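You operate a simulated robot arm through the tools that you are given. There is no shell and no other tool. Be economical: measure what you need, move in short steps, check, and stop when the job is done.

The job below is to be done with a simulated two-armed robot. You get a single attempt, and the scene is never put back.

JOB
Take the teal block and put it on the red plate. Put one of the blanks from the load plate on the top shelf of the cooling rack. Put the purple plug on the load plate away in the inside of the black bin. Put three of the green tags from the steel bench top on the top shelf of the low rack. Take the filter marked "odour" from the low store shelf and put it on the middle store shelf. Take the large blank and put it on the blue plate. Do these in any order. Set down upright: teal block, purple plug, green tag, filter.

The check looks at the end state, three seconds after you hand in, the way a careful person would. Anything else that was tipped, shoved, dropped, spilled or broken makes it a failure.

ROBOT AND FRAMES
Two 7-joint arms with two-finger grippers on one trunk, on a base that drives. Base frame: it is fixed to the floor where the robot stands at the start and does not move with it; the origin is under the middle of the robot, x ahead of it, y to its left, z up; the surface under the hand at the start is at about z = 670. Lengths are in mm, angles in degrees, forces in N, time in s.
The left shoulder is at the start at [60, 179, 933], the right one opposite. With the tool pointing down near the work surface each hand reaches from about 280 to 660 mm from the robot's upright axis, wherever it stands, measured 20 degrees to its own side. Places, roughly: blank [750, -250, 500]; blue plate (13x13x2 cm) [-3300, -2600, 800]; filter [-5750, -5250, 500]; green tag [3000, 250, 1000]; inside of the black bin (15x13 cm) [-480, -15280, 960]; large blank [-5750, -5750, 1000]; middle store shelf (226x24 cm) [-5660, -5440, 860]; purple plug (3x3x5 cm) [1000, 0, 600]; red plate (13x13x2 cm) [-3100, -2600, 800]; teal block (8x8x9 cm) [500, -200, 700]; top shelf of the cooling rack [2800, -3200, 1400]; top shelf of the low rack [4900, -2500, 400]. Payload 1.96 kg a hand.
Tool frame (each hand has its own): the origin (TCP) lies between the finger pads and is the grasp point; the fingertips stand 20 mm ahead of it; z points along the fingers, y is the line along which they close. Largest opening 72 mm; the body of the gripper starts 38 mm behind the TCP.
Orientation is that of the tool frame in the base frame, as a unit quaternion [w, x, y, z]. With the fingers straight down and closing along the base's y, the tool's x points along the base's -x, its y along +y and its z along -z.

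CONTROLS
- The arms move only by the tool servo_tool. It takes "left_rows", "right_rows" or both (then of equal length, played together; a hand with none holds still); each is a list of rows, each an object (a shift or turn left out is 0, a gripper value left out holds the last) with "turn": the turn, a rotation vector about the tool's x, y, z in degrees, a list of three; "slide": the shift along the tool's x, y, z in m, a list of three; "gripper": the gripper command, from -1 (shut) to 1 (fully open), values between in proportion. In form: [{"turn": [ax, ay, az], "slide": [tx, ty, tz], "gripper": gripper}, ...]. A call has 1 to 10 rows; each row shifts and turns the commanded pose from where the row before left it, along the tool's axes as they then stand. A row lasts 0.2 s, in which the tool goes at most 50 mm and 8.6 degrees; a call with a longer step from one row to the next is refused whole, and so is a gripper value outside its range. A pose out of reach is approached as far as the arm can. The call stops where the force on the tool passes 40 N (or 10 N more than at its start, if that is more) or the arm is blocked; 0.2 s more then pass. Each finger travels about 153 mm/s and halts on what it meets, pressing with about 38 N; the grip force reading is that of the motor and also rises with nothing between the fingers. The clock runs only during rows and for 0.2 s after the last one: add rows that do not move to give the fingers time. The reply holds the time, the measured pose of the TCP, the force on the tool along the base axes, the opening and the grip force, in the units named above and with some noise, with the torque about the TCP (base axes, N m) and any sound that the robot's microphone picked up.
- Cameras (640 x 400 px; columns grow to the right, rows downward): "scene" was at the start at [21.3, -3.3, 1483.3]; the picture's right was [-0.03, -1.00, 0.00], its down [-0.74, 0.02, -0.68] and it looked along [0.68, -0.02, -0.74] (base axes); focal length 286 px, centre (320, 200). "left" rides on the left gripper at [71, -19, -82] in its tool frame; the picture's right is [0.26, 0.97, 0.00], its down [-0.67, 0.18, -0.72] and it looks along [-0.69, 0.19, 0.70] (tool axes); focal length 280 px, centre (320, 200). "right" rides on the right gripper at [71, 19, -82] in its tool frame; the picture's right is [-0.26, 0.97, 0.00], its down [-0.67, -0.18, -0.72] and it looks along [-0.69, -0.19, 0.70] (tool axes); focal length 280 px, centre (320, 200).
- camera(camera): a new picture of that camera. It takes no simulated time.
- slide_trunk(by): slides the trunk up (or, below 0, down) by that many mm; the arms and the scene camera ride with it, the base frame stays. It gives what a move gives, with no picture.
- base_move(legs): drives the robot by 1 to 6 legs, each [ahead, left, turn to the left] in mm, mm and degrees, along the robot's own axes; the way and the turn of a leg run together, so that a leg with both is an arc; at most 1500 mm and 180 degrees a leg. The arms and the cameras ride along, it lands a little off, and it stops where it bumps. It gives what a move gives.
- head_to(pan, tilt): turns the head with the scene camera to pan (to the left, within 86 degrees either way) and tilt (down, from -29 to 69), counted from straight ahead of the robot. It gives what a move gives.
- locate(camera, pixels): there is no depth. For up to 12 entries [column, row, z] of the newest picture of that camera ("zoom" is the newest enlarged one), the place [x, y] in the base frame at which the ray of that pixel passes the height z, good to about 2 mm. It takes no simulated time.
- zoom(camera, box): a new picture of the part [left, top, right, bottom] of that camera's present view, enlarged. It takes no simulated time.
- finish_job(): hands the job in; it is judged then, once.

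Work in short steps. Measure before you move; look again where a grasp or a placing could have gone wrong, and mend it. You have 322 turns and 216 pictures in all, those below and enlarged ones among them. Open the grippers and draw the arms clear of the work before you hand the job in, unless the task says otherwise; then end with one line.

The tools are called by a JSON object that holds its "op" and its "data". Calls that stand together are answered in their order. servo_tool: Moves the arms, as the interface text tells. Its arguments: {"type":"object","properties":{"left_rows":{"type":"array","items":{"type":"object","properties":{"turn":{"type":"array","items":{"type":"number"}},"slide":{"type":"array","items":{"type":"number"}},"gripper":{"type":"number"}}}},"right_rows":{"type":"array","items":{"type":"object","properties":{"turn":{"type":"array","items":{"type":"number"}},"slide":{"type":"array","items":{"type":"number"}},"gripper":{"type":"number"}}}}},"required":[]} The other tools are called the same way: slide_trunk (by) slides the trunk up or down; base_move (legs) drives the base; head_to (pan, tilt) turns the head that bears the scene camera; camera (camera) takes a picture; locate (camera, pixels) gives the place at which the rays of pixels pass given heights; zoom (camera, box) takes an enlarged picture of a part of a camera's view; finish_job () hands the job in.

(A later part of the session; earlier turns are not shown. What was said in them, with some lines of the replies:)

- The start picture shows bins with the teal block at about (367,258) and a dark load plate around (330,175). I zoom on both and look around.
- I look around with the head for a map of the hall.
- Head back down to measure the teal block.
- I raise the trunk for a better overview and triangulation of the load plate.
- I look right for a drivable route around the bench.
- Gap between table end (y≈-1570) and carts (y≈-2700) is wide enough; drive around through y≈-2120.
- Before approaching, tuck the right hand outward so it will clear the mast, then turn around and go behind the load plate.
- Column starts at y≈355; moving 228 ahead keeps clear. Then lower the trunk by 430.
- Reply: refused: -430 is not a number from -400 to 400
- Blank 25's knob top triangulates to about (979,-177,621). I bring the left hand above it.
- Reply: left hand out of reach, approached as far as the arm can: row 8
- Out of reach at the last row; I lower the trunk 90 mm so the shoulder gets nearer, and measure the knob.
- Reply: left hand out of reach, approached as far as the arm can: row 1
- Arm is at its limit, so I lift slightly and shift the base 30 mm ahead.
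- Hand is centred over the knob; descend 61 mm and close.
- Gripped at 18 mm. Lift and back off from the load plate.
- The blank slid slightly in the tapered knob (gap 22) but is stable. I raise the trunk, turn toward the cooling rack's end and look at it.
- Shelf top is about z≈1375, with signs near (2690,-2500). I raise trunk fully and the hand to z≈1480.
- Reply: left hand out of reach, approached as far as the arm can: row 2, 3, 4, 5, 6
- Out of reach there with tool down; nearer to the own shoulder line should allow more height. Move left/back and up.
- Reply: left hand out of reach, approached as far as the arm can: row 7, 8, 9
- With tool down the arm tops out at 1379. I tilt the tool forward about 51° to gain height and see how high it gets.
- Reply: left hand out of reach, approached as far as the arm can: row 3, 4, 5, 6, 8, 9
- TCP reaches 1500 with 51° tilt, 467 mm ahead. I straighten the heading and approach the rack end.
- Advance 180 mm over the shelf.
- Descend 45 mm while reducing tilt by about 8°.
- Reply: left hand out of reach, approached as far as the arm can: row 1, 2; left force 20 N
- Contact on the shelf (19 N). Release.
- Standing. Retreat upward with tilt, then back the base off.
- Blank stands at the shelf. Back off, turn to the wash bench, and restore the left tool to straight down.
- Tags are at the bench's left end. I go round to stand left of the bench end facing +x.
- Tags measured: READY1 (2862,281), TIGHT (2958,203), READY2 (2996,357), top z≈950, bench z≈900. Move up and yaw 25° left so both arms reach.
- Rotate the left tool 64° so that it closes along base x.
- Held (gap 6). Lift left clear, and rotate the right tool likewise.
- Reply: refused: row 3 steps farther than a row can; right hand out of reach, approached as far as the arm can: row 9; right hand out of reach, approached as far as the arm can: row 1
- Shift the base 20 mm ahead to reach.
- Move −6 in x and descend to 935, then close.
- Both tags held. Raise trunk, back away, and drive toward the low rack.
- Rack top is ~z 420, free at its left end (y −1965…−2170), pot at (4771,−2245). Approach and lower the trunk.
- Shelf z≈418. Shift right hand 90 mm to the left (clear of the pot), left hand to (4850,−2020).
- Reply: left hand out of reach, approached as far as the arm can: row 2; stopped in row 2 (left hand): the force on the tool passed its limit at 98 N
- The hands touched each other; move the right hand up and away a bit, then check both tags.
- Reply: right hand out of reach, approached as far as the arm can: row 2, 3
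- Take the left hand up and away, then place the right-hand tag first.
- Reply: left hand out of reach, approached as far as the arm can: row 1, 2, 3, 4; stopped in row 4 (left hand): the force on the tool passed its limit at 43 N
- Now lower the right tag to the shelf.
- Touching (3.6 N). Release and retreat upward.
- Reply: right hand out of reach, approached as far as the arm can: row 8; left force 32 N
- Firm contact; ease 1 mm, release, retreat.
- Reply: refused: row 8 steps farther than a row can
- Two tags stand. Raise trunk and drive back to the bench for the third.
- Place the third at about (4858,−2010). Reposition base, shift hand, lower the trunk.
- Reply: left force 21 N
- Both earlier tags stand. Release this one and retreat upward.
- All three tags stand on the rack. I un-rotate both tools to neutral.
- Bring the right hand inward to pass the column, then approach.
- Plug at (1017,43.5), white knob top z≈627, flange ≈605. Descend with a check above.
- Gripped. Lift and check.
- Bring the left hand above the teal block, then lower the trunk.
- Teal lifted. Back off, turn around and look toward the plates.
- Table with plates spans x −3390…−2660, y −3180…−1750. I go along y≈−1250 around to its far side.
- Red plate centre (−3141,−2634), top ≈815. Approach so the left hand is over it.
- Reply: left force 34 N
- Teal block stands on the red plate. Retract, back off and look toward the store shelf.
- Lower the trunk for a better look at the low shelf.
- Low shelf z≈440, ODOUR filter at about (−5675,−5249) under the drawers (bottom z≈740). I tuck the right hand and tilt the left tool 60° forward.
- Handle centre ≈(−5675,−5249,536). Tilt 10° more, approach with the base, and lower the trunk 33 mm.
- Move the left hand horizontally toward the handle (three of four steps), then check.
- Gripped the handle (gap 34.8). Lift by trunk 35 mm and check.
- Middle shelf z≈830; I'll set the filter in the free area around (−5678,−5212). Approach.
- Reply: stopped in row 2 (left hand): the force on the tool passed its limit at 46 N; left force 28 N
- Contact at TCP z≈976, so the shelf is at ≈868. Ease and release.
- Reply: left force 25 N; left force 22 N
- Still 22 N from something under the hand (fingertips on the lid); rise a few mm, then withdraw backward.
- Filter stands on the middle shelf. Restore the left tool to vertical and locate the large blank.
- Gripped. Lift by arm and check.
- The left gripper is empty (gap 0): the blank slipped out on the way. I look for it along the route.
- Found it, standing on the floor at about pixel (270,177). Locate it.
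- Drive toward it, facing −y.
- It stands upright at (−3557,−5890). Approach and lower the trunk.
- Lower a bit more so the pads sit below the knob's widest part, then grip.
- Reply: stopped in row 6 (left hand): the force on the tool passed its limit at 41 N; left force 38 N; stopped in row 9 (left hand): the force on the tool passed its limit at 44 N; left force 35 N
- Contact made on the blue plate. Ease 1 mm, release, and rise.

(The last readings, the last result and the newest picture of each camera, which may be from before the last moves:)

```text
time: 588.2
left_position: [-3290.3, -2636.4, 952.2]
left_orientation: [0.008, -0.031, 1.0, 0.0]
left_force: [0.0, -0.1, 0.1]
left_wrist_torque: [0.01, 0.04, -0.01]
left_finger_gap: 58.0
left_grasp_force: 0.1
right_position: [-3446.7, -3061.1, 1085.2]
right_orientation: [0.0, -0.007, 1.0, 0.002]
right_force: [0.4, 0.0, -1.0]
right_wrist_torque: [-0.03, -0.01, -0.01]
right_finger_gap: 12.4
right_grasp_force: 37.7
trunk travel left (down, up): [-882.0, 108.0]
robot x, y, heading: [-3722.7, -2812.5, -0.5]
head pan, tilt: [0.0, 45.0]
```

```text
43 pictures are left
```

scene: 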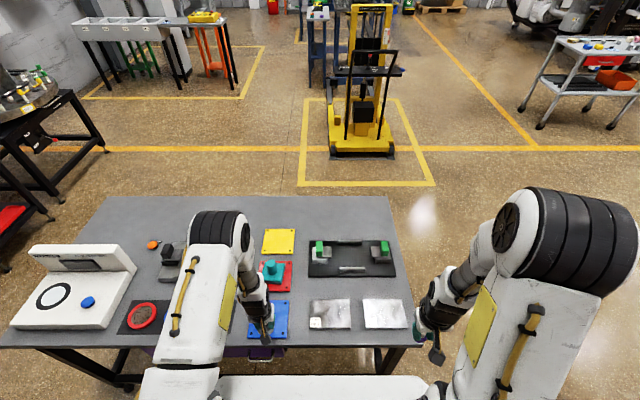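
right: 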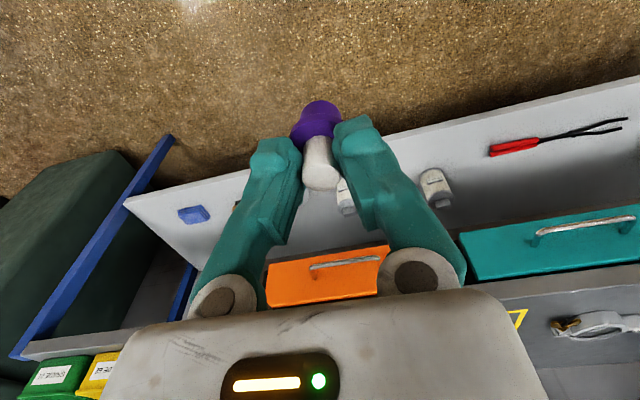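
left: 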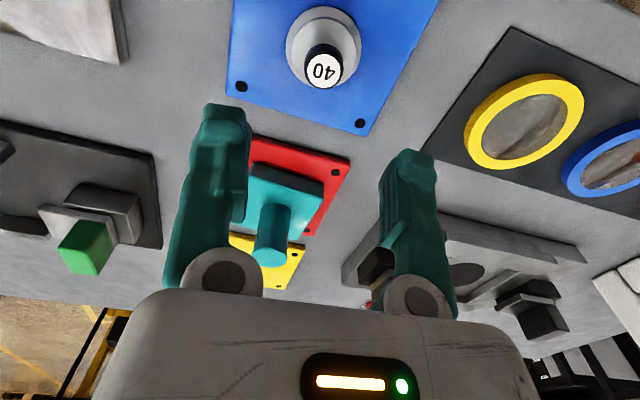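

Blank and teal are on their plates. Now the long trip with the plug to the black bin.

{"op": "servo_tool", "data": {"left_rows": [{"slide": [0.04, 0.02, 0]}, {"slide": [0.04, 0.02, 0]}, {"slide": [0.03, 0.02, 0], "gripper": 1}]}}

{"op": "base_move", "data": {"legs": [[-450, 0, 0], [0, 0, -90], [1500, 0, 0], [700, 0, 0], [0, 1500, 0]]}}

{"op": "head_to", "data": {"pan": 0, "tilt": 12}}

{"op": "camera", "data": {"camera": "scene"}}

```text
time: 589.0
left_position: [-3404.2, -2582.8, 950.8]
left_orientation: [0.008, -0.029, 1.0, -0.001]
left_force: [-0.4, -0.9, -1.0]
left_wrist_torque: [-0.03, -0.02, 0.01]
left_finger_gap: 72.0
left_grasp_force: 0.1
right_position: [-3445.5, -3060.7, 1086.2]
right_orientation: [-0.001, -0.007, 1.0, 0.001]
right_force: [-0.5, 0.2, 0.7]
right_wrist_torque: [0.0, 0.04, 0.0]
right_finger_gap: 12.1
right_grasp_force: 38.1
trunk travel left (down, up): [-882.0, 108.0]
robot x, y, heading: [-3722.7, -2808.1, -0.1]
head pan, tilt: [0.0, 45.0]
```

```text
time: 613.1
left_position: [-2487.3, -5361.2, 949.8]
left_orientation: [0.005, 0.689, 0.725, -0.005]
left_force: [-0.2, -0.5, -0.8]
left_wrist_torque: [0.01, -0.02, 0.0]
left_finger_gap: 71.8
left_grasp_force: 0.1
right_position: [-2966.0, -5315.2, 1085.7]
right_orientation: [0.001, 0.706, 0.708, 0.002]
right_force: [0.0, -0.3, -0.9]
right_wrist_torque: [-0.02, 0.02, 0.01]
right_finger_gap: 12.0
right_grasp_force: 37.7
trunk travel left (down, up): [-882.0, 108.0]
robot x, y, heading: [-2710.0, -5034.8, -90.9]
head pan, tilt: [0.0, 45.0]
```

```text
time: 614.1
left_position: [-2487.9, -5361.3, 950.4]
left_orientation: [0.006, 0.69, 0.724, -0.006]
left_force: [-0.3, 0.4, -0.9]
left_wrist_torque: [0.0, 0.04, -0.02]
left_finger_gap: 72.1
left_grasp_force: 0.1
right_position: [-2965.9, -5315.4, 1085.6]
right_orientation: [0.001, 0.706, 0.708, 0.002]
right_force: [0.1, -0.2, -0.2]
right_wrist_torque: [-0.04, -0.02, 0.0]
right_finger_gap: 12.4
right_grasp_force: 37.7
trunk travel left (down, up): [-882.0, 108.0]
robot x, y, heading: [-2713.9, -5038.0, -90.6]
head pan, tilt: [0.0, 12.0]
```

```text
42 pictures are left
```

scene: 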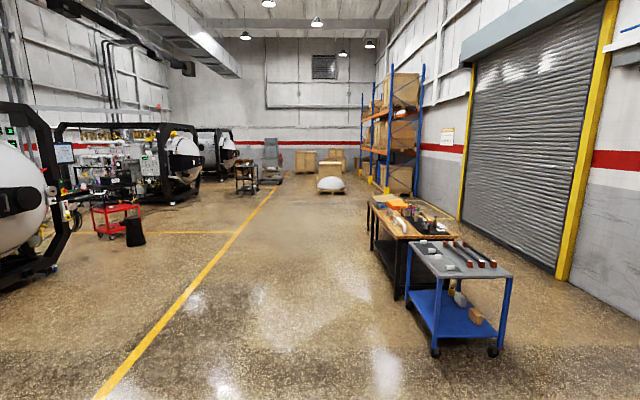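

{"op": "zoom", "data": {"camera": "scene", "box": [180, 120, 360, 220]}}

{"op": "locate", "data": {"camera": "scene", "pixels": [[245, 194, 0], [330, 194, 0], [272, 188, 0], [435, 355, 0], [390, 300, 0], [120, 240, 0], [137, 245, 0], [200, 290, 0], [270, 195, 0]]}}

```text
3.56 times, centred on (270, 170) of scene
```

zoom: 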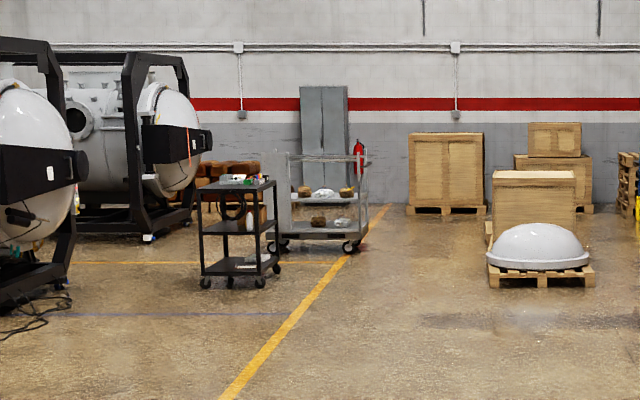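

```text
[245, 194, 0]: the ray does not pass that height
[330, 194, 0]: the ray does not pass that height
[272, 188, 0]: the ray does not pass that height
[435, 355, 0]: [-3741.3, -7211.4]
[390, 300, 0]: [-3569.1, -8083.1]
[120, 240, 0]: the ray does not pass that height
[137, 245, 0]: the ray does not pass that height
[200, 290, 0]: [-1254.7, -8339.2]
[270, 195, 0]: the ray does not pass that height
```

The black cart with the bin is far ahead left. Drive down the aisle.

{"op": "base_move", "data": {"legs": [[1500, 300, 0.6], [1500, 200, 0], [1500, 0, 0], [1500, 0, 0], [1200, 0, 0]]}}

{"op": "head_to", "data": {"pan": 25, "tilt": 20}}

{"op": "camera", "data": {"camera": "scene"}}

```text
refused: leg 1 is longer than a leg can be; nothing moved
```

```text
time: 615.0
left_position: [-2488.7, -5363.2, 950.1]
left_orientation: [0.005, 0.69, 0.724, -0.006]
left_force: [-0.8, 0.1, 0.2]
left_wrist_torque: [0.01, -0.04, 0.01]
left_finger_gap: 71.5
left_grasp_force: 0.0
right_position: [-2965.7, -5314.0, 1087.1]
right_orientation: [0.001, 0.706, 0.709, 0.002]
right_force: [-0.2, -0.5, -0.5]
right_wrist_torque: [-0.02, 0.02, -0.01]
right_finger_gap: 12.2
right_grasp_force: 37.9
trunk travel left (down, up): [-882.0, 108.0]
robot x, y, heading: [-2711.2, -5032.9, -90.8]
head pan, tilt: [25.0, 20.0]
```

```text
40 pictures are left
```

scene: 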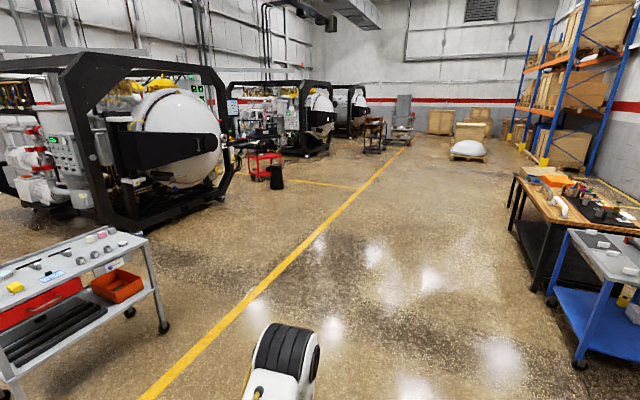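

{"op": "base_move", "data": {"legs": [[1400, 300, 0.8], [1400, 200, 0], [1500, 0, 0], [1500, 0, 0], [1300, 0, 0]]}}

{"op": "camera", "data": {"camera": "scene"}}

```text
time: 648.8
left_position: [-1919.1, -12431.9, 951.1]
left_orientation: [0.005, 0.688, 0.725, -0.005]
left_force: [-0.1, -0.6, -0.4]
left_wrist_torque: [0.0, 0.01, 0.04]
left_finger_gap: 72.1
left_grasp_force: 0.0
right_position: [-2397.4, -12386.7, 1086.0]
right_orientation: [0.0, 0.705, 0.709, 0.002]
right_force: [0.1, -0.5, 0.2]
right_wrist_torque: [-0.02, -0.01, -0.02]
right_finger_gap: 12.1
right_grasp_force: 38.1
trunk travel left (down, up): [-882.0, 108.0]
robot x, y, heading: [-2145.9, -12108.5, -90.2]
head pan, tilt: [25.0, 20.0]
```

```text
39 pictures are left
```

scene: 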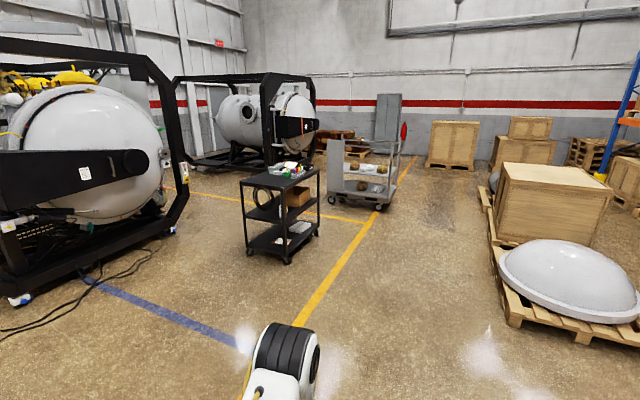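

{"op": "zoom", "data": {"camera": "scene", "box": [230, 140, 340, 270]}}

{"op": "locate", "data": {"camera": "scene", "pixels": [[249, 252, 0], [288, 262, 0], [316, 236, 0], [240, 186, 900], [281, 188, 900], [318, 170, 900], [278, 172, 900]]}}

```text
3.08 times, centred on (285, 205) of scene
```

zoom: 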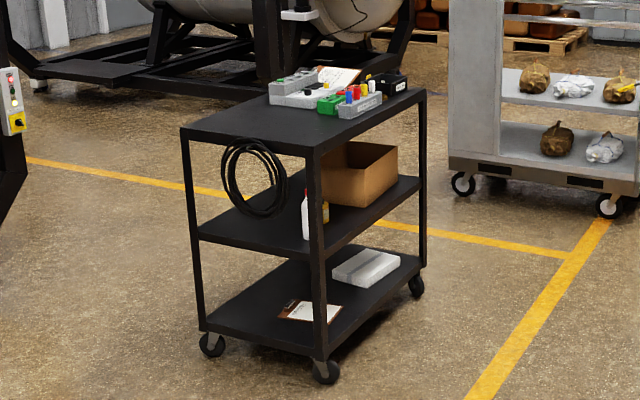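

```text
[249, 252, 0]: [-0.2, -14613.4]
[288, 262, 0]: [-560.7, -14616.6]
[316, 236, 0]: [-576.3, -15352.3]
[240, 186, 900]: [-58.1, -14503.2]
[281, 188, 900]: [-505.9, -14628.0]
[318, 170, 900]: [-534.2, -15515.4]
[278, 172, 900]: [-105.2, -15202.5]
```

Black bin is at the cart's far right corner. Drive alongside and face the cart from −x.

{"op": "base_move", "data": {"legs": [[1400, 300, 0], [1500, 0, 0], [110, 0, 0], [0, 0, 90.2], [350, 0, 0]]}}

{"op": "head_to", "data": {"pan": 0, "tilt": 35}}

{"op": "camera", "data": {"camera": "scene"}}

```text
time: 669.5
left_position: [-1226.7, -14957.2, 950.9]
left_orientation: [0.009, -0.003, 1.0, 0.0]
left_force: [-0.4, -0.5, 0.6]
left_wrist_torque: [0.0, 0.0, 0.0]
left_finger_gap: 72.2
left_grasp_force: 0.1
right_position: [-1295.5, -15432.2, 1086.4]
right_orientation: [-0.001, 0.021, 1.0, 0.002]
right_force: [0.0, 0.4, -1.2]
right_wrist_torque: [-0.02, -0.01, -0.01]
right_finger_gap: 12.1
right_grasp_force: 37.9
trunk travel left (down, up): [-882.0, 108.0]
robot x, y, heading: [-1560.0, -15166.4, -3.3]
head pan, tilt: [25.0, 20.0]
```

```text
time: 670.4
left_position: [-1225.8, -14957.5, 949.7]
left_orientation: [0.007, -0.002, 1.0, 0.0]
left_force: [-0.5, 0.2, -0.1]
left_wrist_torque: [0.01, 0.01, 0.0]
left_finger_gap: 71.9
left_grasp_force: 0.2
right_position: [-1295.5, -15432.5, 1086.2]
right_orientation: [-0.001, 0.02, 1.0, 0.002]
right_force: [-0.6, 0.4, -0.1]
right_wrist_torque: [-0.03, -0.02, -0.01]
right_finger_gap: 12.0
right_grasp_force: 38.1
trunk travel left (down, up): [-882.0, 108.0]
robot x, y, heading: [-1560.7, -15167.6, -3.4]
head pan, tilt: [0.0, 35.0]
```

```text
37 pictures are left
```

scene: 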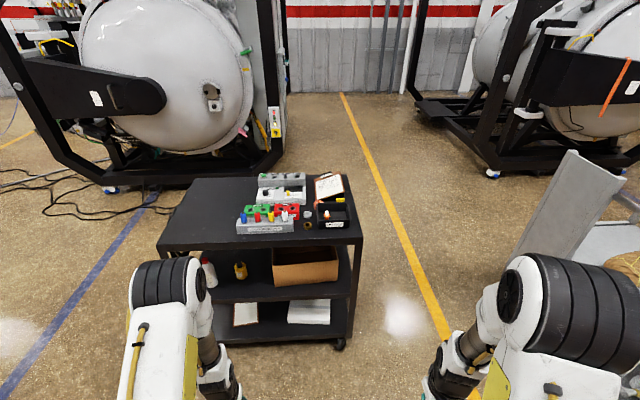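

{"op": "zoom", "data": {"camera": "scene", "box": [220, 160, 370, 255]}}

{"op": "locate", "data": {"camera": "scene", "pixels": [[334, 218, 960], [334, 218, 930], [160, 250, 890], [362, 242, 890], [346, 175, 890], [340, 348, 0], [505, 262, 300], [573, 150, 1200]]}}

```text
4.21 times, centred on (295, 208) of scene
```

zoom: 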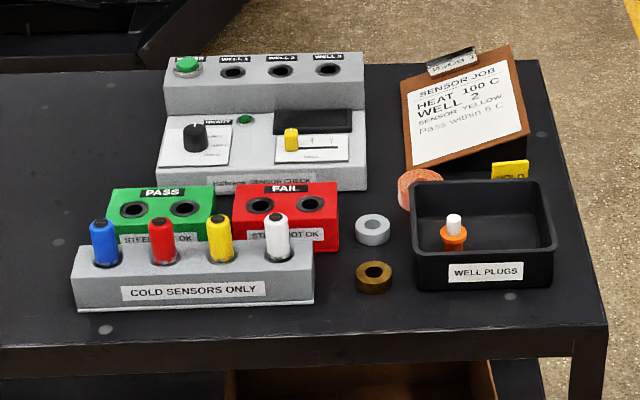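

```text
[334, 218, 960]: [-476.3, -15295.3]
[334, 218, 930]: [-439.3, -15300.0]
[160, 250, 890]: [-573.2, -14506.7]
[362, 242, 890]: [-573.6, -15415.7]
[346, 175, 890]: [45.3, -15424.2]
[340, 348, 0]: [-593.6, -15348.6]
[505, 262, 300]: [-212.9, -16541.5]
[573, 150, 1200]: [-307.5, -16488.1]
```

Black bin "WELL PLUGS" at about (−470,−15297), holding an orange plug on its left. Approach.

{"op": "base_move", "data": {"legs": [[0, 0, 3.4], [470, 0, 0]]}}

{"op": "head_to", "data": {"pan": -10, "tilt": 50}}

{"op": "zoom", "data": {"camera": "scene", "box": [200, 130, 440, 290]}}

{"op": "camera", "data": {"camera": "right"}}

```text
time: 673.7
left_position: [-758.8, -14934.3, 950.9]
left_orientation: [0.007, -0.033, 0.999, 0.001]
left_force: [0.3, -0.5, 0.2]
left_wrist_torque: [0.03, 0.01, 0.0]
left_finger_gap: 72.0
left_grasp_force: 0.0
right_position: [-798.0, -15413.4, 1086.2]
right_orientation: [-0.001, -0.01, 1.0, 0.002]
right_force: [-0.3, 0.5, -0.2]
right_wrist_torque: [-0.01, -0.02, 0.0]
right_finger_gap: 11.7
right_grasp_force: 38.0
trunk travel left (down, up): [-882.0, 108.0]
robot x, y, heading: [-1077.8, -15167.1, 0.4]
head pan, tilt: [0.0, 35.0]
```

```text
time: 674.5
left_position: [-757.2, -14935.3, 950.3]
left_orientation: [0.007, -0.032, 0.999, 0.0]
left_force: [0.2, -0.8, -0.1]
left_wrist_torque: [-0.02, 0.02, -0.02]
left_finger_gap: 72.1
left_grasp_force: 0.1
right_position: [-795.9, -15413.2, 1085.4]
right_orientation: [-0.001, -0.01, 1.0, 0.001]
right_force: [-0.6, -0.6, 0.1]
right_wrist_torque: [0.01, 0.04, 0.0]
right_finger_gap: 11.9
right_grasp_force: 37.6
trunk travel left (down, up): [-882.0, 108.0]
robot x, y, heading: [-1079.3, -15163.6, 0.4]
head pan, tilt: [-10.0, 50.0]
```

```text
2.50 times, centred on (320, 210) of scene
```

zoom: 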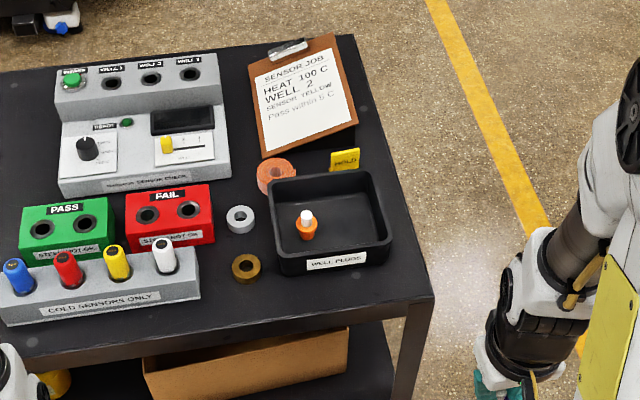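

```text
34 pictures are left
```

right: 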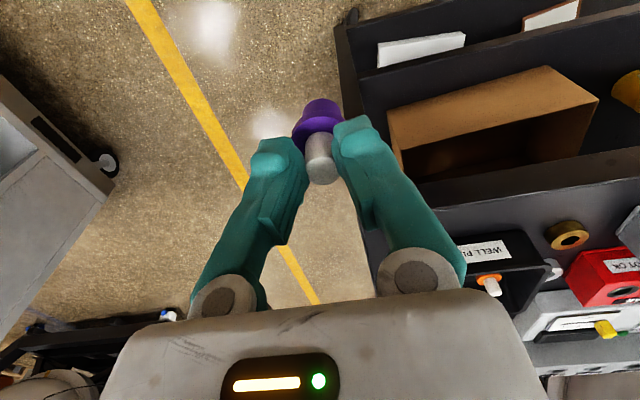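

{"op": "locate", "data": {"camera": "zoom", "pixels": [[268, 180, 936], [368, 172, 936], [390, 238, 936], [277, 255, 936], [306, 214, 942], [306, 236, 897], [346, 222, 897], [278, 275, 890], [390, 258, 890]]}}

```text
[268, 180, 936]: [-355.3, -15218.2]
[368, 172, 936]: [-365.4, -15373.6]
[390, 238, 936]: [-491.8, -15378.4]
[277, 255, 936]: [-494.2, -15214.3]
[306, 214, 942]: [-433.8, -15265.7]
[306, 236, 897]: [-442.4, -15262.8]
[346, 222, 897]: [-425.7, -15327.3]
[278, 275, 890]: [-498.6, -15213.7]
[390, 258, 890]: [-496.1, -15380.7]
```

Bin centre (−428,−15296), orange plug at (−438,−15264); I'll set the purple plug at about (−428,−15332).

{"op": "base_move", "data": {"legs": [[100, 0, 0]]}}

{"op": "servo_tool", "data": {"right_rows": [{"slide": [-0.045, 0.0126, 0.0]}, {"slide": [-0.045, 0.0126, 0.0]}, {"slide": [-0.045, 0.0126, 0.01]}, {"slide": [-0.045, 0.0126, 0.01]}, {"slide": [-0.045, 0.0126, 0.01]}, {"slide": [-0.04, 0.0126, 0.01]}, {}]}}

{"op": "camera", "data": {"camera": "right"}}

{"op": "zoom", "data": {"camera": "scene", "box": [200, 130, 440, 290]}}

```text
time: 675.6
left_position: [-659.1, -14935.0, 950.5]
left_orientation: [0.008, -0.033, 0.999, 0.0]
left_force: [0.1, -0.2, 0.4]
left_wrist_torque: [0.01, 0.0, -0.01]
left_finger_gap: 71.6
left_grasp_force: 0.0
right_position: [-698.1, -15413.9, 1085.2]
right_orientation: [-0.001, -0.01, 1.0, 0.002]
right_force: [-0.6, -0.5, -0.6]
right_wrist_torque: [0.0, 0.0, 0.0]
right_finger_gap: 11.9
right_grasp_force: 37.6
trunk travel left (down, up): [-882.0, 108.0]
robot x, y, heading: [-975.0, -15167.3, -0.0]
head pan, tilt: [-10.0, 50.0]
```

```text
time: 677.2
left_position: [-660.7, -14935.5, 950.7]
left_orientation: [0.008, -0.033, 0.999, 0.0]
left_force: [-0.9, -0.2, -0.3]
left_wrist_torque: [0.0, -0.08, 0.01]
left_finger_gap: 71.7
left_grasp_force: 0.2
right_position: [-436.0, -15331.3, 1048.3]
right_orientation: [0.001, -0.011, 1.0, 0.002]
right_force: [-5.5, 0.0, 2.6]
right_wrist_torque: [-0.03, 0.18, -0.02]
right_finger_gap: 12.2
right_grasp_force: 37.7
trunk travel left (down, up): [-882.0, 108.0]
robot x, y, heading: [-982.5, -15167.7, 0.2]
head pan, tilt: [-10.0, 50.0]
```

```text
33 pictures are left
```

right: 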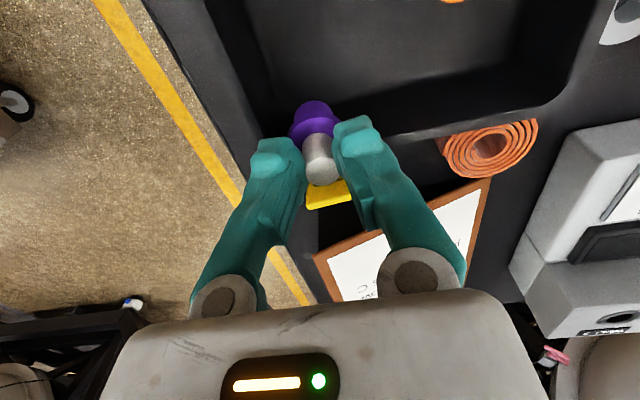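

```text
2.50 times, centred on (320, 210) of scene
```

zoom: 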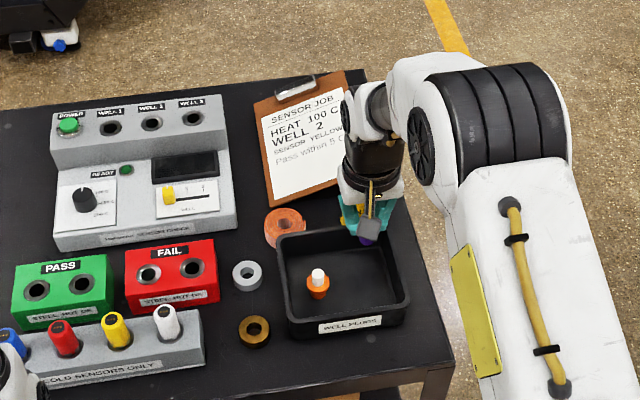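

{"op": "locate", "data": {"camera": "right", "pixels": [[262, 140, 936], [578, 78, 936], [452, 1, 945], [325, 205, 890], [315, 125, 936]]}}

{"op": "zoom", "data": {"camera": "scene", "box": [290, 150, 400, 240]}}

{"op": "servo_tool", "data": {"right_rows": [{}, {}]}}

```text
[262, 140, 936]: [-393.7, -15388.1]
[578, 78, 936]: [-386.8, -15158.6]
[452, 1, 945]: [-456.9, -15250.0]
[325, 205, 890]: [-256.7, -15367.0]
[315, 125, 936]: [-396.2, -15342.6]
```

```text
4.44 times, centred on (345, 195) of scene
```

zoom: 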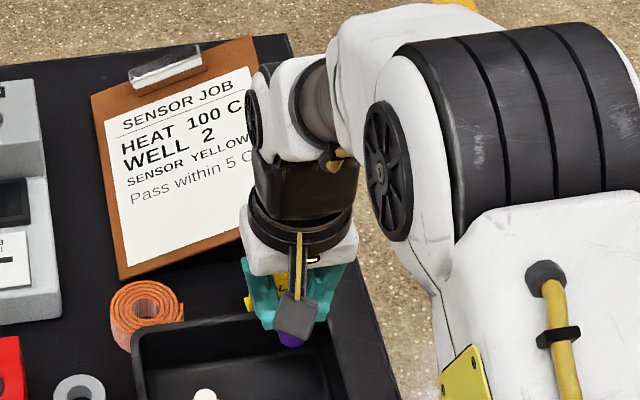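

```text
time: 677.8
left_position: [-659.5, -14934.0, 950.6]
left_orientation: [0.008, -0.033, 0.999, -0.001]
left_force: [0.2, 0.0, -0.4]
left_wrist_torque: [0.0, 0.0, 0.02]
left_finger_gap: 72.0
left_grasp_force: 0.0
right_position: [-436.6, -15329.2, 1047.0]
right_orientation: [-0.001, -0.011, 1.0, 0.002]
right_force: [-9.9, 0.0, -0.8]
right_wrist_torque: [-0.04, 0.4, -0.06]
right_finger_gap: 12.1
right_grasp_force: 38.1
trunk travel left (down, up): [-882.0, 108.0]
robot x, y, heading: [-982.9, -15163.4, -0.0]
head pan, tilt: [-10.0, 50.0]
```

A 10 N push along −x suggests the wrist touches the clipboard. Back off 30 mm.

{"op": "servo_tool", "data": {"right_rows": [{"slide": [0.015, 0, 0]}, {"slide": [0.015, 0, 0]}, {}]}}

{"op": "zoom", "data": {"camera": "scene", "box": [260, 110, 440, 240]}}

```text
time: 678.6
left_position: [-660.1, -14935.6, 950.9]
left_orientation: [0.008, -0.034, 0.999, 0.0]
left_force: [-0.2, 1.0, -0.2]
left_wrist_torque: [0.03, 0.0, 0.0]
left_finger_gap: 71.9
left_grasp_force: 0.0
right_position: [-465.2, -15332.5, 1047.2]
right_orientation: [-0.001, -0.01, 1.0, 0.002]
right_force: [0.4, 0.2, -0.6]
right_wrist_torque: [-0.04, -0.01, 0.03]
right_finger_gap: 12.0
right_grasp_force: 38.0
trunk travel left (down, up): [-882.0, 108.0]
robot x, y, heading: [-976.4, -15165.2, 0.2]
head pan, tilt: [-10.0, 50.0]
```

```text
3.08 times, centred on (350, 175) of scene
```

zoom: 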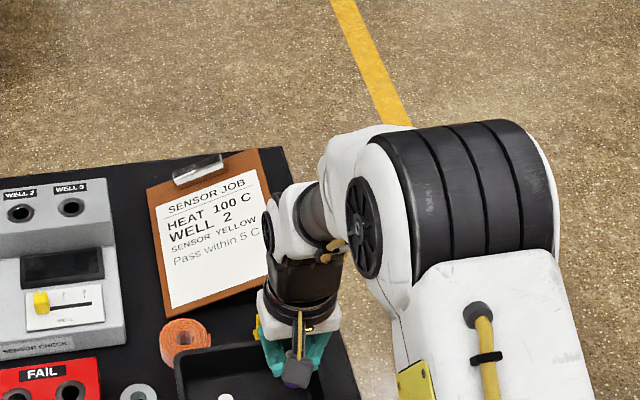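

{"op": "locate", "data": {"camera": "zoom", "pixels": [[258, 318, 920], [258, 318, 960], [258, 318, 1000], [205, 305, 900], [205, 305, 960], [268, 285, 960]]}}

{"op": "zoom", "data": {"camera": "right", "box": [200, 60, 480, 260]}}

```text
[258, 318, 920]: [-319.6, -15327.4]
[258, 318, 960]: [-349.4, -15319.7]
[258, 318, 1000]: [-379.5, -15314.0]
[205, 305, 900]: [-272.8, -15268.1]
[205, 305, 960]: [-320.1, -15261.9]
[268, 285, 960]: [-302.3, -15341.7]
```

```text
2.00 times, centred on (340, 160) of right
```

zoom: 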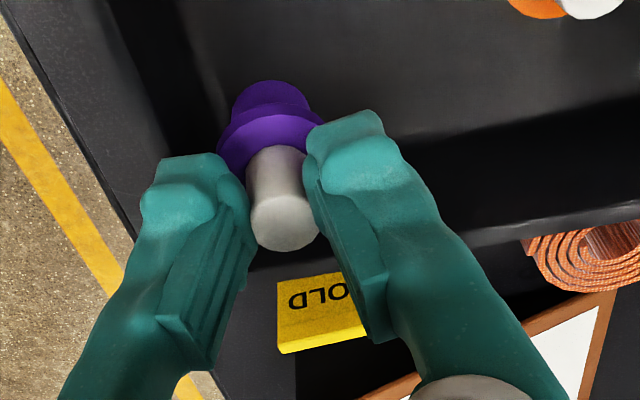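

{"op": "locate", "data": {"camera": "zoom", "pixels": [[318, 315, 900], [318, 315, 930], [318, 315, 960], [318, 315, 1000], [545, 225, 936], [150, 240, 936], [540, 20, 900], [415, 375, 960]]}}

```text
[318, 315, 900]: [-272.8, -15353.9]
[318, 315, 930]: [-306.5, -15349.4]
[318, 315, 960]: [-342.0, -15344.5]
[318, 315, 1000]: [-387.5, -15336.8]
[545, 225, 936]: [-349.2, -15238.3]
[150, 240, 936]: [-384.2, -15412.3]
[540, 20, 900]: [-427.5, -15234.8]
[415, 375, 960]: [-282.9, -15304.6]
```

Contact is gone at x=−465, which is still inside the bin. Descend there in steps, checking the force.

{"op": "servo_tool", "data": {"right_rows": [{"slide": [-0.004, 0, 0.015]}, {"slide": [0, 0, 0.015]}, {"slide": [0, 0, 0.015]}, {"slide": [0, 0, 0.015]}, {}]}}

{"op": "zoom", "data": {"camera": "right", "box": [200, 20, 480, 220]}}

{"op": "zoom", "data": {"camera": "scene", "box": [270, 150, 400, 270]}}

```text
time: 679.4
left_position: [-660.5, -14935.6, 951.5]
left_orientation: [0.008, -0.031, 0.999, -0.001]
left_force: [0.6, 0.0, 0.6]
left_wrist_torque: [0.05, 0.02, 0.04]
left_finger_gap: 72.2
left_grasp_force: 0.0
right_position: [-461.2, -15332.2, 1010.6]
right_orientation: [0.004, -0.009, 1.0, 0.001]
right_force: [-4.5, -0.8, 15.0]
right_wrist_torque: [0.07, 0.23, 0.03]
right_finger_gap: 12.2
right_grasp_force: 37.9
trunk travel left (down, up): [-882.0, 108.0]
robot x, y, heading: [-978.7, -15161.2, 0.2]
head pan, tilt: [-10.0, 50.0]
stopped in row 3 (right hand): the force on the tool passed its limit at 42 N (the readings are from after the stop); the commanded pose is now the measured one
```

```text
2.00 times, centred on (340, 120) of right
```

zoom: 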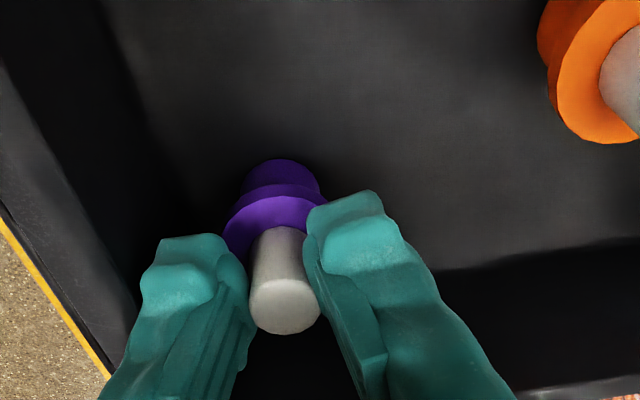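

```text
3.33 times, centred on (335, 210) of scene
```

zoom: 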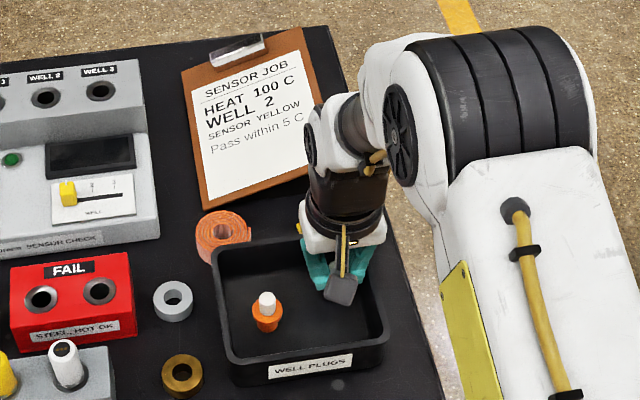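

The plug already touches at TCP 1010, so the bin floor is ≈958 (the cart is higher than I assumed). Re-measure the bin with rim z≈1005.

{"op": "locate", "data": {"camera": "zoom", "pixels": [[213, 250, 1002], [238, 355, 1002], [385, 338, 1002], [350, 250, 1002], [267, 300, 1008], [267, 328, 960]]}}

{"op": "servo_tool", "data": {"right_rows": [{"slide": [0, 0, -0.001]}, {}]}}

```text
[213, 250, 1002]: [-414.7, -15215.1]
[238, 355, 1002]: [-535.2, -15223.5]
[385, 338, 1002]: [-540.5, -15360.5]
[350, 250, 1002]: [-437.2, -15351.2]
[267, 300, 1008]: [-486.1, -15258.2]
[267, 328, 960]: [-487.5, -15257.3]
```

```text
time: 680.0
left_position: [-659.6, -14934.7, 950.7]
left_orientation: [0.008, -0.032, 0.999, 0.0]
left_force: [-0.4, 0.4, -0.1]
left_wrist_torque: [-0.02, 0.02, -0.01]
left_finger_gap: 72.1
left_grasp_force: 0.0
right_position: [-458.6, -15331.9, 1010.9]
right_orientation: [0.005, -0.008, 1.0, 0.0]
right_force: [-2.0, -1.6, 7.9]
right_wrist_torque: [-0.03, 0.07, 0.02]
right_finger_gap: 12.1
right_grasp_force: 37.6
trunk travel left (down, up): [-882.0, 108.0]
robot x, y, heading: [-978.5, -15166.7, 0.1]
head pan, tilt: [-10.0, 50.0]
```

Bin centre is (−480,−15290). Lift 10 mm, shift to (−478,−15314) between wall and orange plug, and set down.

{"op": "servo_tool", "data": {"right_rows": [{"slide": [0, 0, -0.01], "turn": [0, 0.5, 0]}, {"slide": [0.0095, 0.0085, 0]}, {"slide": [0.0095, 0.0085, 0]}, {}]}}

{"op": "zoom", "data": {"camera": "right", "box": [160, 0, 560, 240]}}

```text
time: 681.0
left_position: [-659.0, -14935.8, 949.5]
left_orientation: [0.007, -0.033, 0.999, 0.001]
left_force: [-0.1, 0.5, 0.0]
left_wrist_torque: [-0.02, 0.0, -0.02]
left_finger_gap: 72.0
left_grasp_force: 0.0
right_position: [-476.8, -15317.0, 1018.1]
right_orientation: [-0.001, -0.01, 1.0, 0.001]
right_force: [-0.3, 0.7, -0.3]
right_wrist_torque: [-0.01, 0.0, 0.02]
right_finger_gap: 12.0
right_grasp_force: 37.9
trunk travel left (down, up): [-882.0, 108.0]
robot x, y, heading: [-980.0, -15164.5, -0.0]
head pan, tilt: [-10.0, 50.0]
```

```text
1.60 times, centred on (360, 120) of right
```

zoom: 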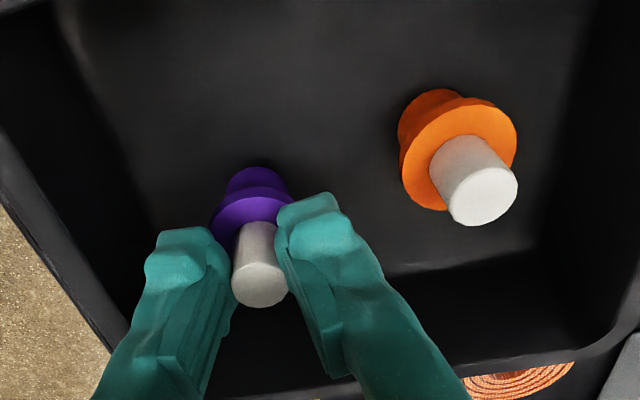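

{"op": "servo_tool", "data": {"right_rows": [{"slide": [0, 0, 0.003]}, {"slide": [0, 0, 0.003]}, {"slide": [0, 0, 0.002]}, {}]}}

```text
time: 682.0
left_position: [-658.4, -14934.4, 949.0]
left_orientation: [0.008, -0.032, 0.999, 0.0]
left_force: [0.1, 0.1, 0.4]
left_wrist_torque: [0.0, 0.02, 0.0]
left_finger_gap: 72.1
left_grasp_force: 0.1
right_position: [-478.7, -15315.4, 1011.2]
right_orientation: [0.0, -0.01, 1.0, 0.001]
right_force: [-0.7, -0.4, -0.3]
right_wrist_torque: [0.03, 0.0, 0.01]
right_finger_gap: 12.0
right_grasp_force: 38.0
trunk travel left (down, up): [-882.0, 108.0]
robot x, y, heading: [-978.4, -15162.2, 0.2]
head pan, tilt: [-10.0, 50.0]
```

{"op": "servo_tool", "data": {"right_rows": [{"slide": [0, 0, 0.002]}, {"slide": [0, 0, 0.002]}, {"slide": [0, 0, 0.002]}, {}]}}

{"op": "zoom", "data": {"camera": "right", "box": [160, 0, 560, 240]}}

```text
time: 683.0
left_position: [-662.1, -14935.4, 950.8]
left_orientation: [0.009, -0.033, 0.999, -0.001]
left_force: [0.3, -0.7, -0.6]
left_wrist_torque: [0.03, 0.0, 0.0]
left_finger_gap: 72.1
left_grasp_force: 0.1
right_position: [-477.3, -15316.9, 1009.5]
right_orientation: [0.004, -0.01, 1.0, 0.0]
right_force: [-6.5, -0.6, 23.1]
right_wrist_torque: [0.04, 0.21, 0.0]
right_finger_gap: 11.9
right_grasp_force: 38.4
trunk travel left (down, up): [-882.0, 108.0]
robot x, y, heading: [-979.9, -15163.6, 0.3]
head pan, tilt: [-10.0, 50.0]
stopped in row 4 (right hand): the force on the tool passed its limit at 42 N (the readings are from after the stop); the commanded pose is now the measured one
```

```text
1.60 times, centred on (360, 120) of right
```

zoom: 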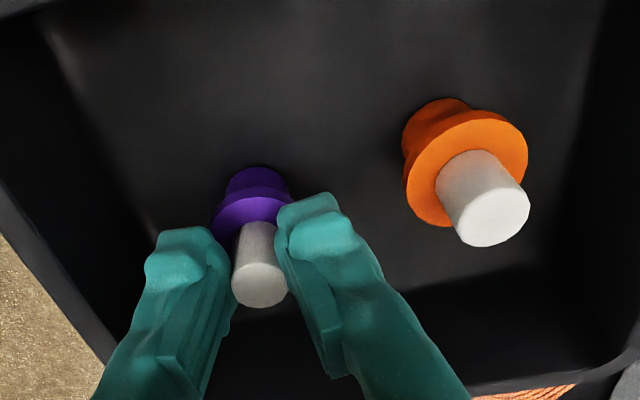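

Contact with the bin floor. Release with a small opening and rise straight up.

{"op": "servo_tool", "data": {"right_rows": [{"slide": [0, 0, -0.001]}, {"gripper": -0.5}, {"gripper": -0.3}, {}, {"slide": [0, 0, -0.015]}, {"slide": [0, 0, -0.03]}, {"slide": [0, 0, -0.04]}, {}]}}

{"op": "camera", "data": {"camera": "right"}}

```text
time: 684.8
left_position: [-658.7, -14935.7, 951.9]
left_orientation: [0.007, -0.033, 0.999, 0.0]
left_force: [0.3, -0.8, 0.3]
left_wrist_torque: [0.0, 0.0, 0.0]
left_finger_gap: 72.2
left_grasp_force: 0.2
right_position: [-476.4, -15315.1, 1093.2]
right_orientation: [0.002, -0.009, 1.0, 0.001]
right_force: [0.3, 0.1, 0.0]
right_wrist_torque: [0.0, 0.01, 0.01]
right_finger_gap: 25.1
right_grasp_force: 0.0
trunk travel left (down, up): [-882.0, 108.0]
robot x, y, heading: [-981.0, -15166.3, 0.3]
head pan, tilt: [-10.0, 50.0]
```

```text
24 pictures are left
```

right: 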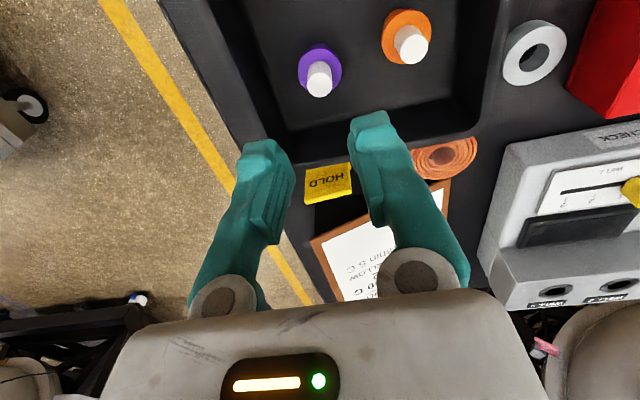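

Plug stands in the bin. Withdraw and take a last look at the cart.

{"op": "servo_tool", "data": {"right_rows": [{"slide": [0, 0, -0.03], "gripper": 1}, {"slide": [0.045, 0, 0]}, {"slide": [0.045, 0, 0]}, {"slide": [0.045, 0, 0]}, {"slide": [0.045, 0, 0]}]}}

{"op": "base_move", "data": {"legs": [[-580, 0, 0]]}}

{"op": "head_to", "data": {"pan": 0, "tilt": 35}}

{"op": "zoom", "data": {"camera": "scene", "box": [220, 160, 370, 255]}}

```text
time: 686.0
left_position: [-660.1, -14935.6, 951.6]
left_orientation: [0.009, -0.033, 0.999, -0.001]
left_force: [-0.4, 0.7, -0.6]
left_wrist_torque: [-0.01, -0.04, 0.0]
left_finger_gap: 71.9
left_grasp_force: 0.1
right_position: [-657.3, -15319.6, 1122.9]
right_orientation: [0.003, -0.01, 1.0, 0.001]
right_force: [-0.1, 0.8, -0.8]
right_wrist_torque: [0.02, -0.05, 0.02]
right_finger_gap: 71.9
right_grasp_force: 0.1
trunk travel left (down, up): [-882.0, 108.0]
robot x, y, heading: [-978.8, -15164.8, -0.0]
head pan, tilt: [-10.0, 50.0]
```

```text
time: 689.3
left_position: [-1249.3, -14937.6, 950.7]
left_orientation: [0.007, -0.03, 1.0, 0.0]
left_force: [-0.5, -0.1, 0.4]
left_wrist_torque: [-0.01, 0.0, 0.01]
left_finger_gap: 71.9
left_grasp_force: 0.2
right_position: [-1247.3, -15321.2, 1121.7]
right_orientation: [0.002, -0.007, 1.0, 0.001]
right_force: [0.1, 0.0, 0.0]
right_wrist_torque: [0.0, 0.03, 0.0]
right_finger_gap: 71.9
right_grasp_force: 0.1
trunk travel left (down, up): [-882.0, 108.0]
robot x, y, heading: [-1572.5, -15165.9, 0.1]
head pan, tilt: [-10.0, 50.0]
```

```text
time: 690.1
left_position: [-1249.4, -14937.2, 950.5]
left_orientation: [0.008, -0.03, 1.0, -0.001]
left_force: [-0.1, -0.2, -0.5]
left_wrist_torque: [-0.01, 0.01, -0.02]
left_finger_gap: 72.0
left_grasp_force: 0.1
right_position: [-1248.1, -15321.4, 1123.6]
right_orientation: [0.002, -0.007, 1.0, 0.001]
right_force: [-0.6, 0.1, 1.0]
right_wrist_torque: [0.02, -0.02, 0.01]
right_finger_gap: 71.8
right_grasp_force: 0.2
trunk travel left (down, up): [-882.0, 108.0]
robot x, y, heading: [-1570.9, -15161.2, -0.1]
head pan, tilt: [0.0, 35.0]
```

```text
4.21 times, centred on (295, 208) of scene
```

zoom: 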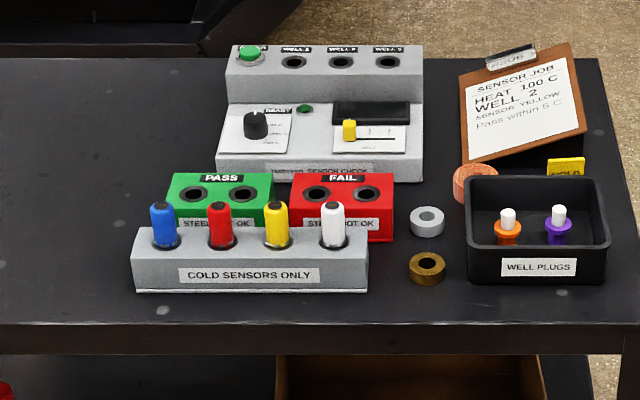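

All six parts are in place: both plugs stand in the bin, nothing else on the cart shows as moved, and both grippers are open and clear. Handing in.

{"op": "finish_job", "data": {}}

```text
The job is handed in.
```

I did all six placements and handed the job in, but the large blank fell to the floor on the way. I picked it up standing and set it on the blue plate; I had no way to check it for damage.
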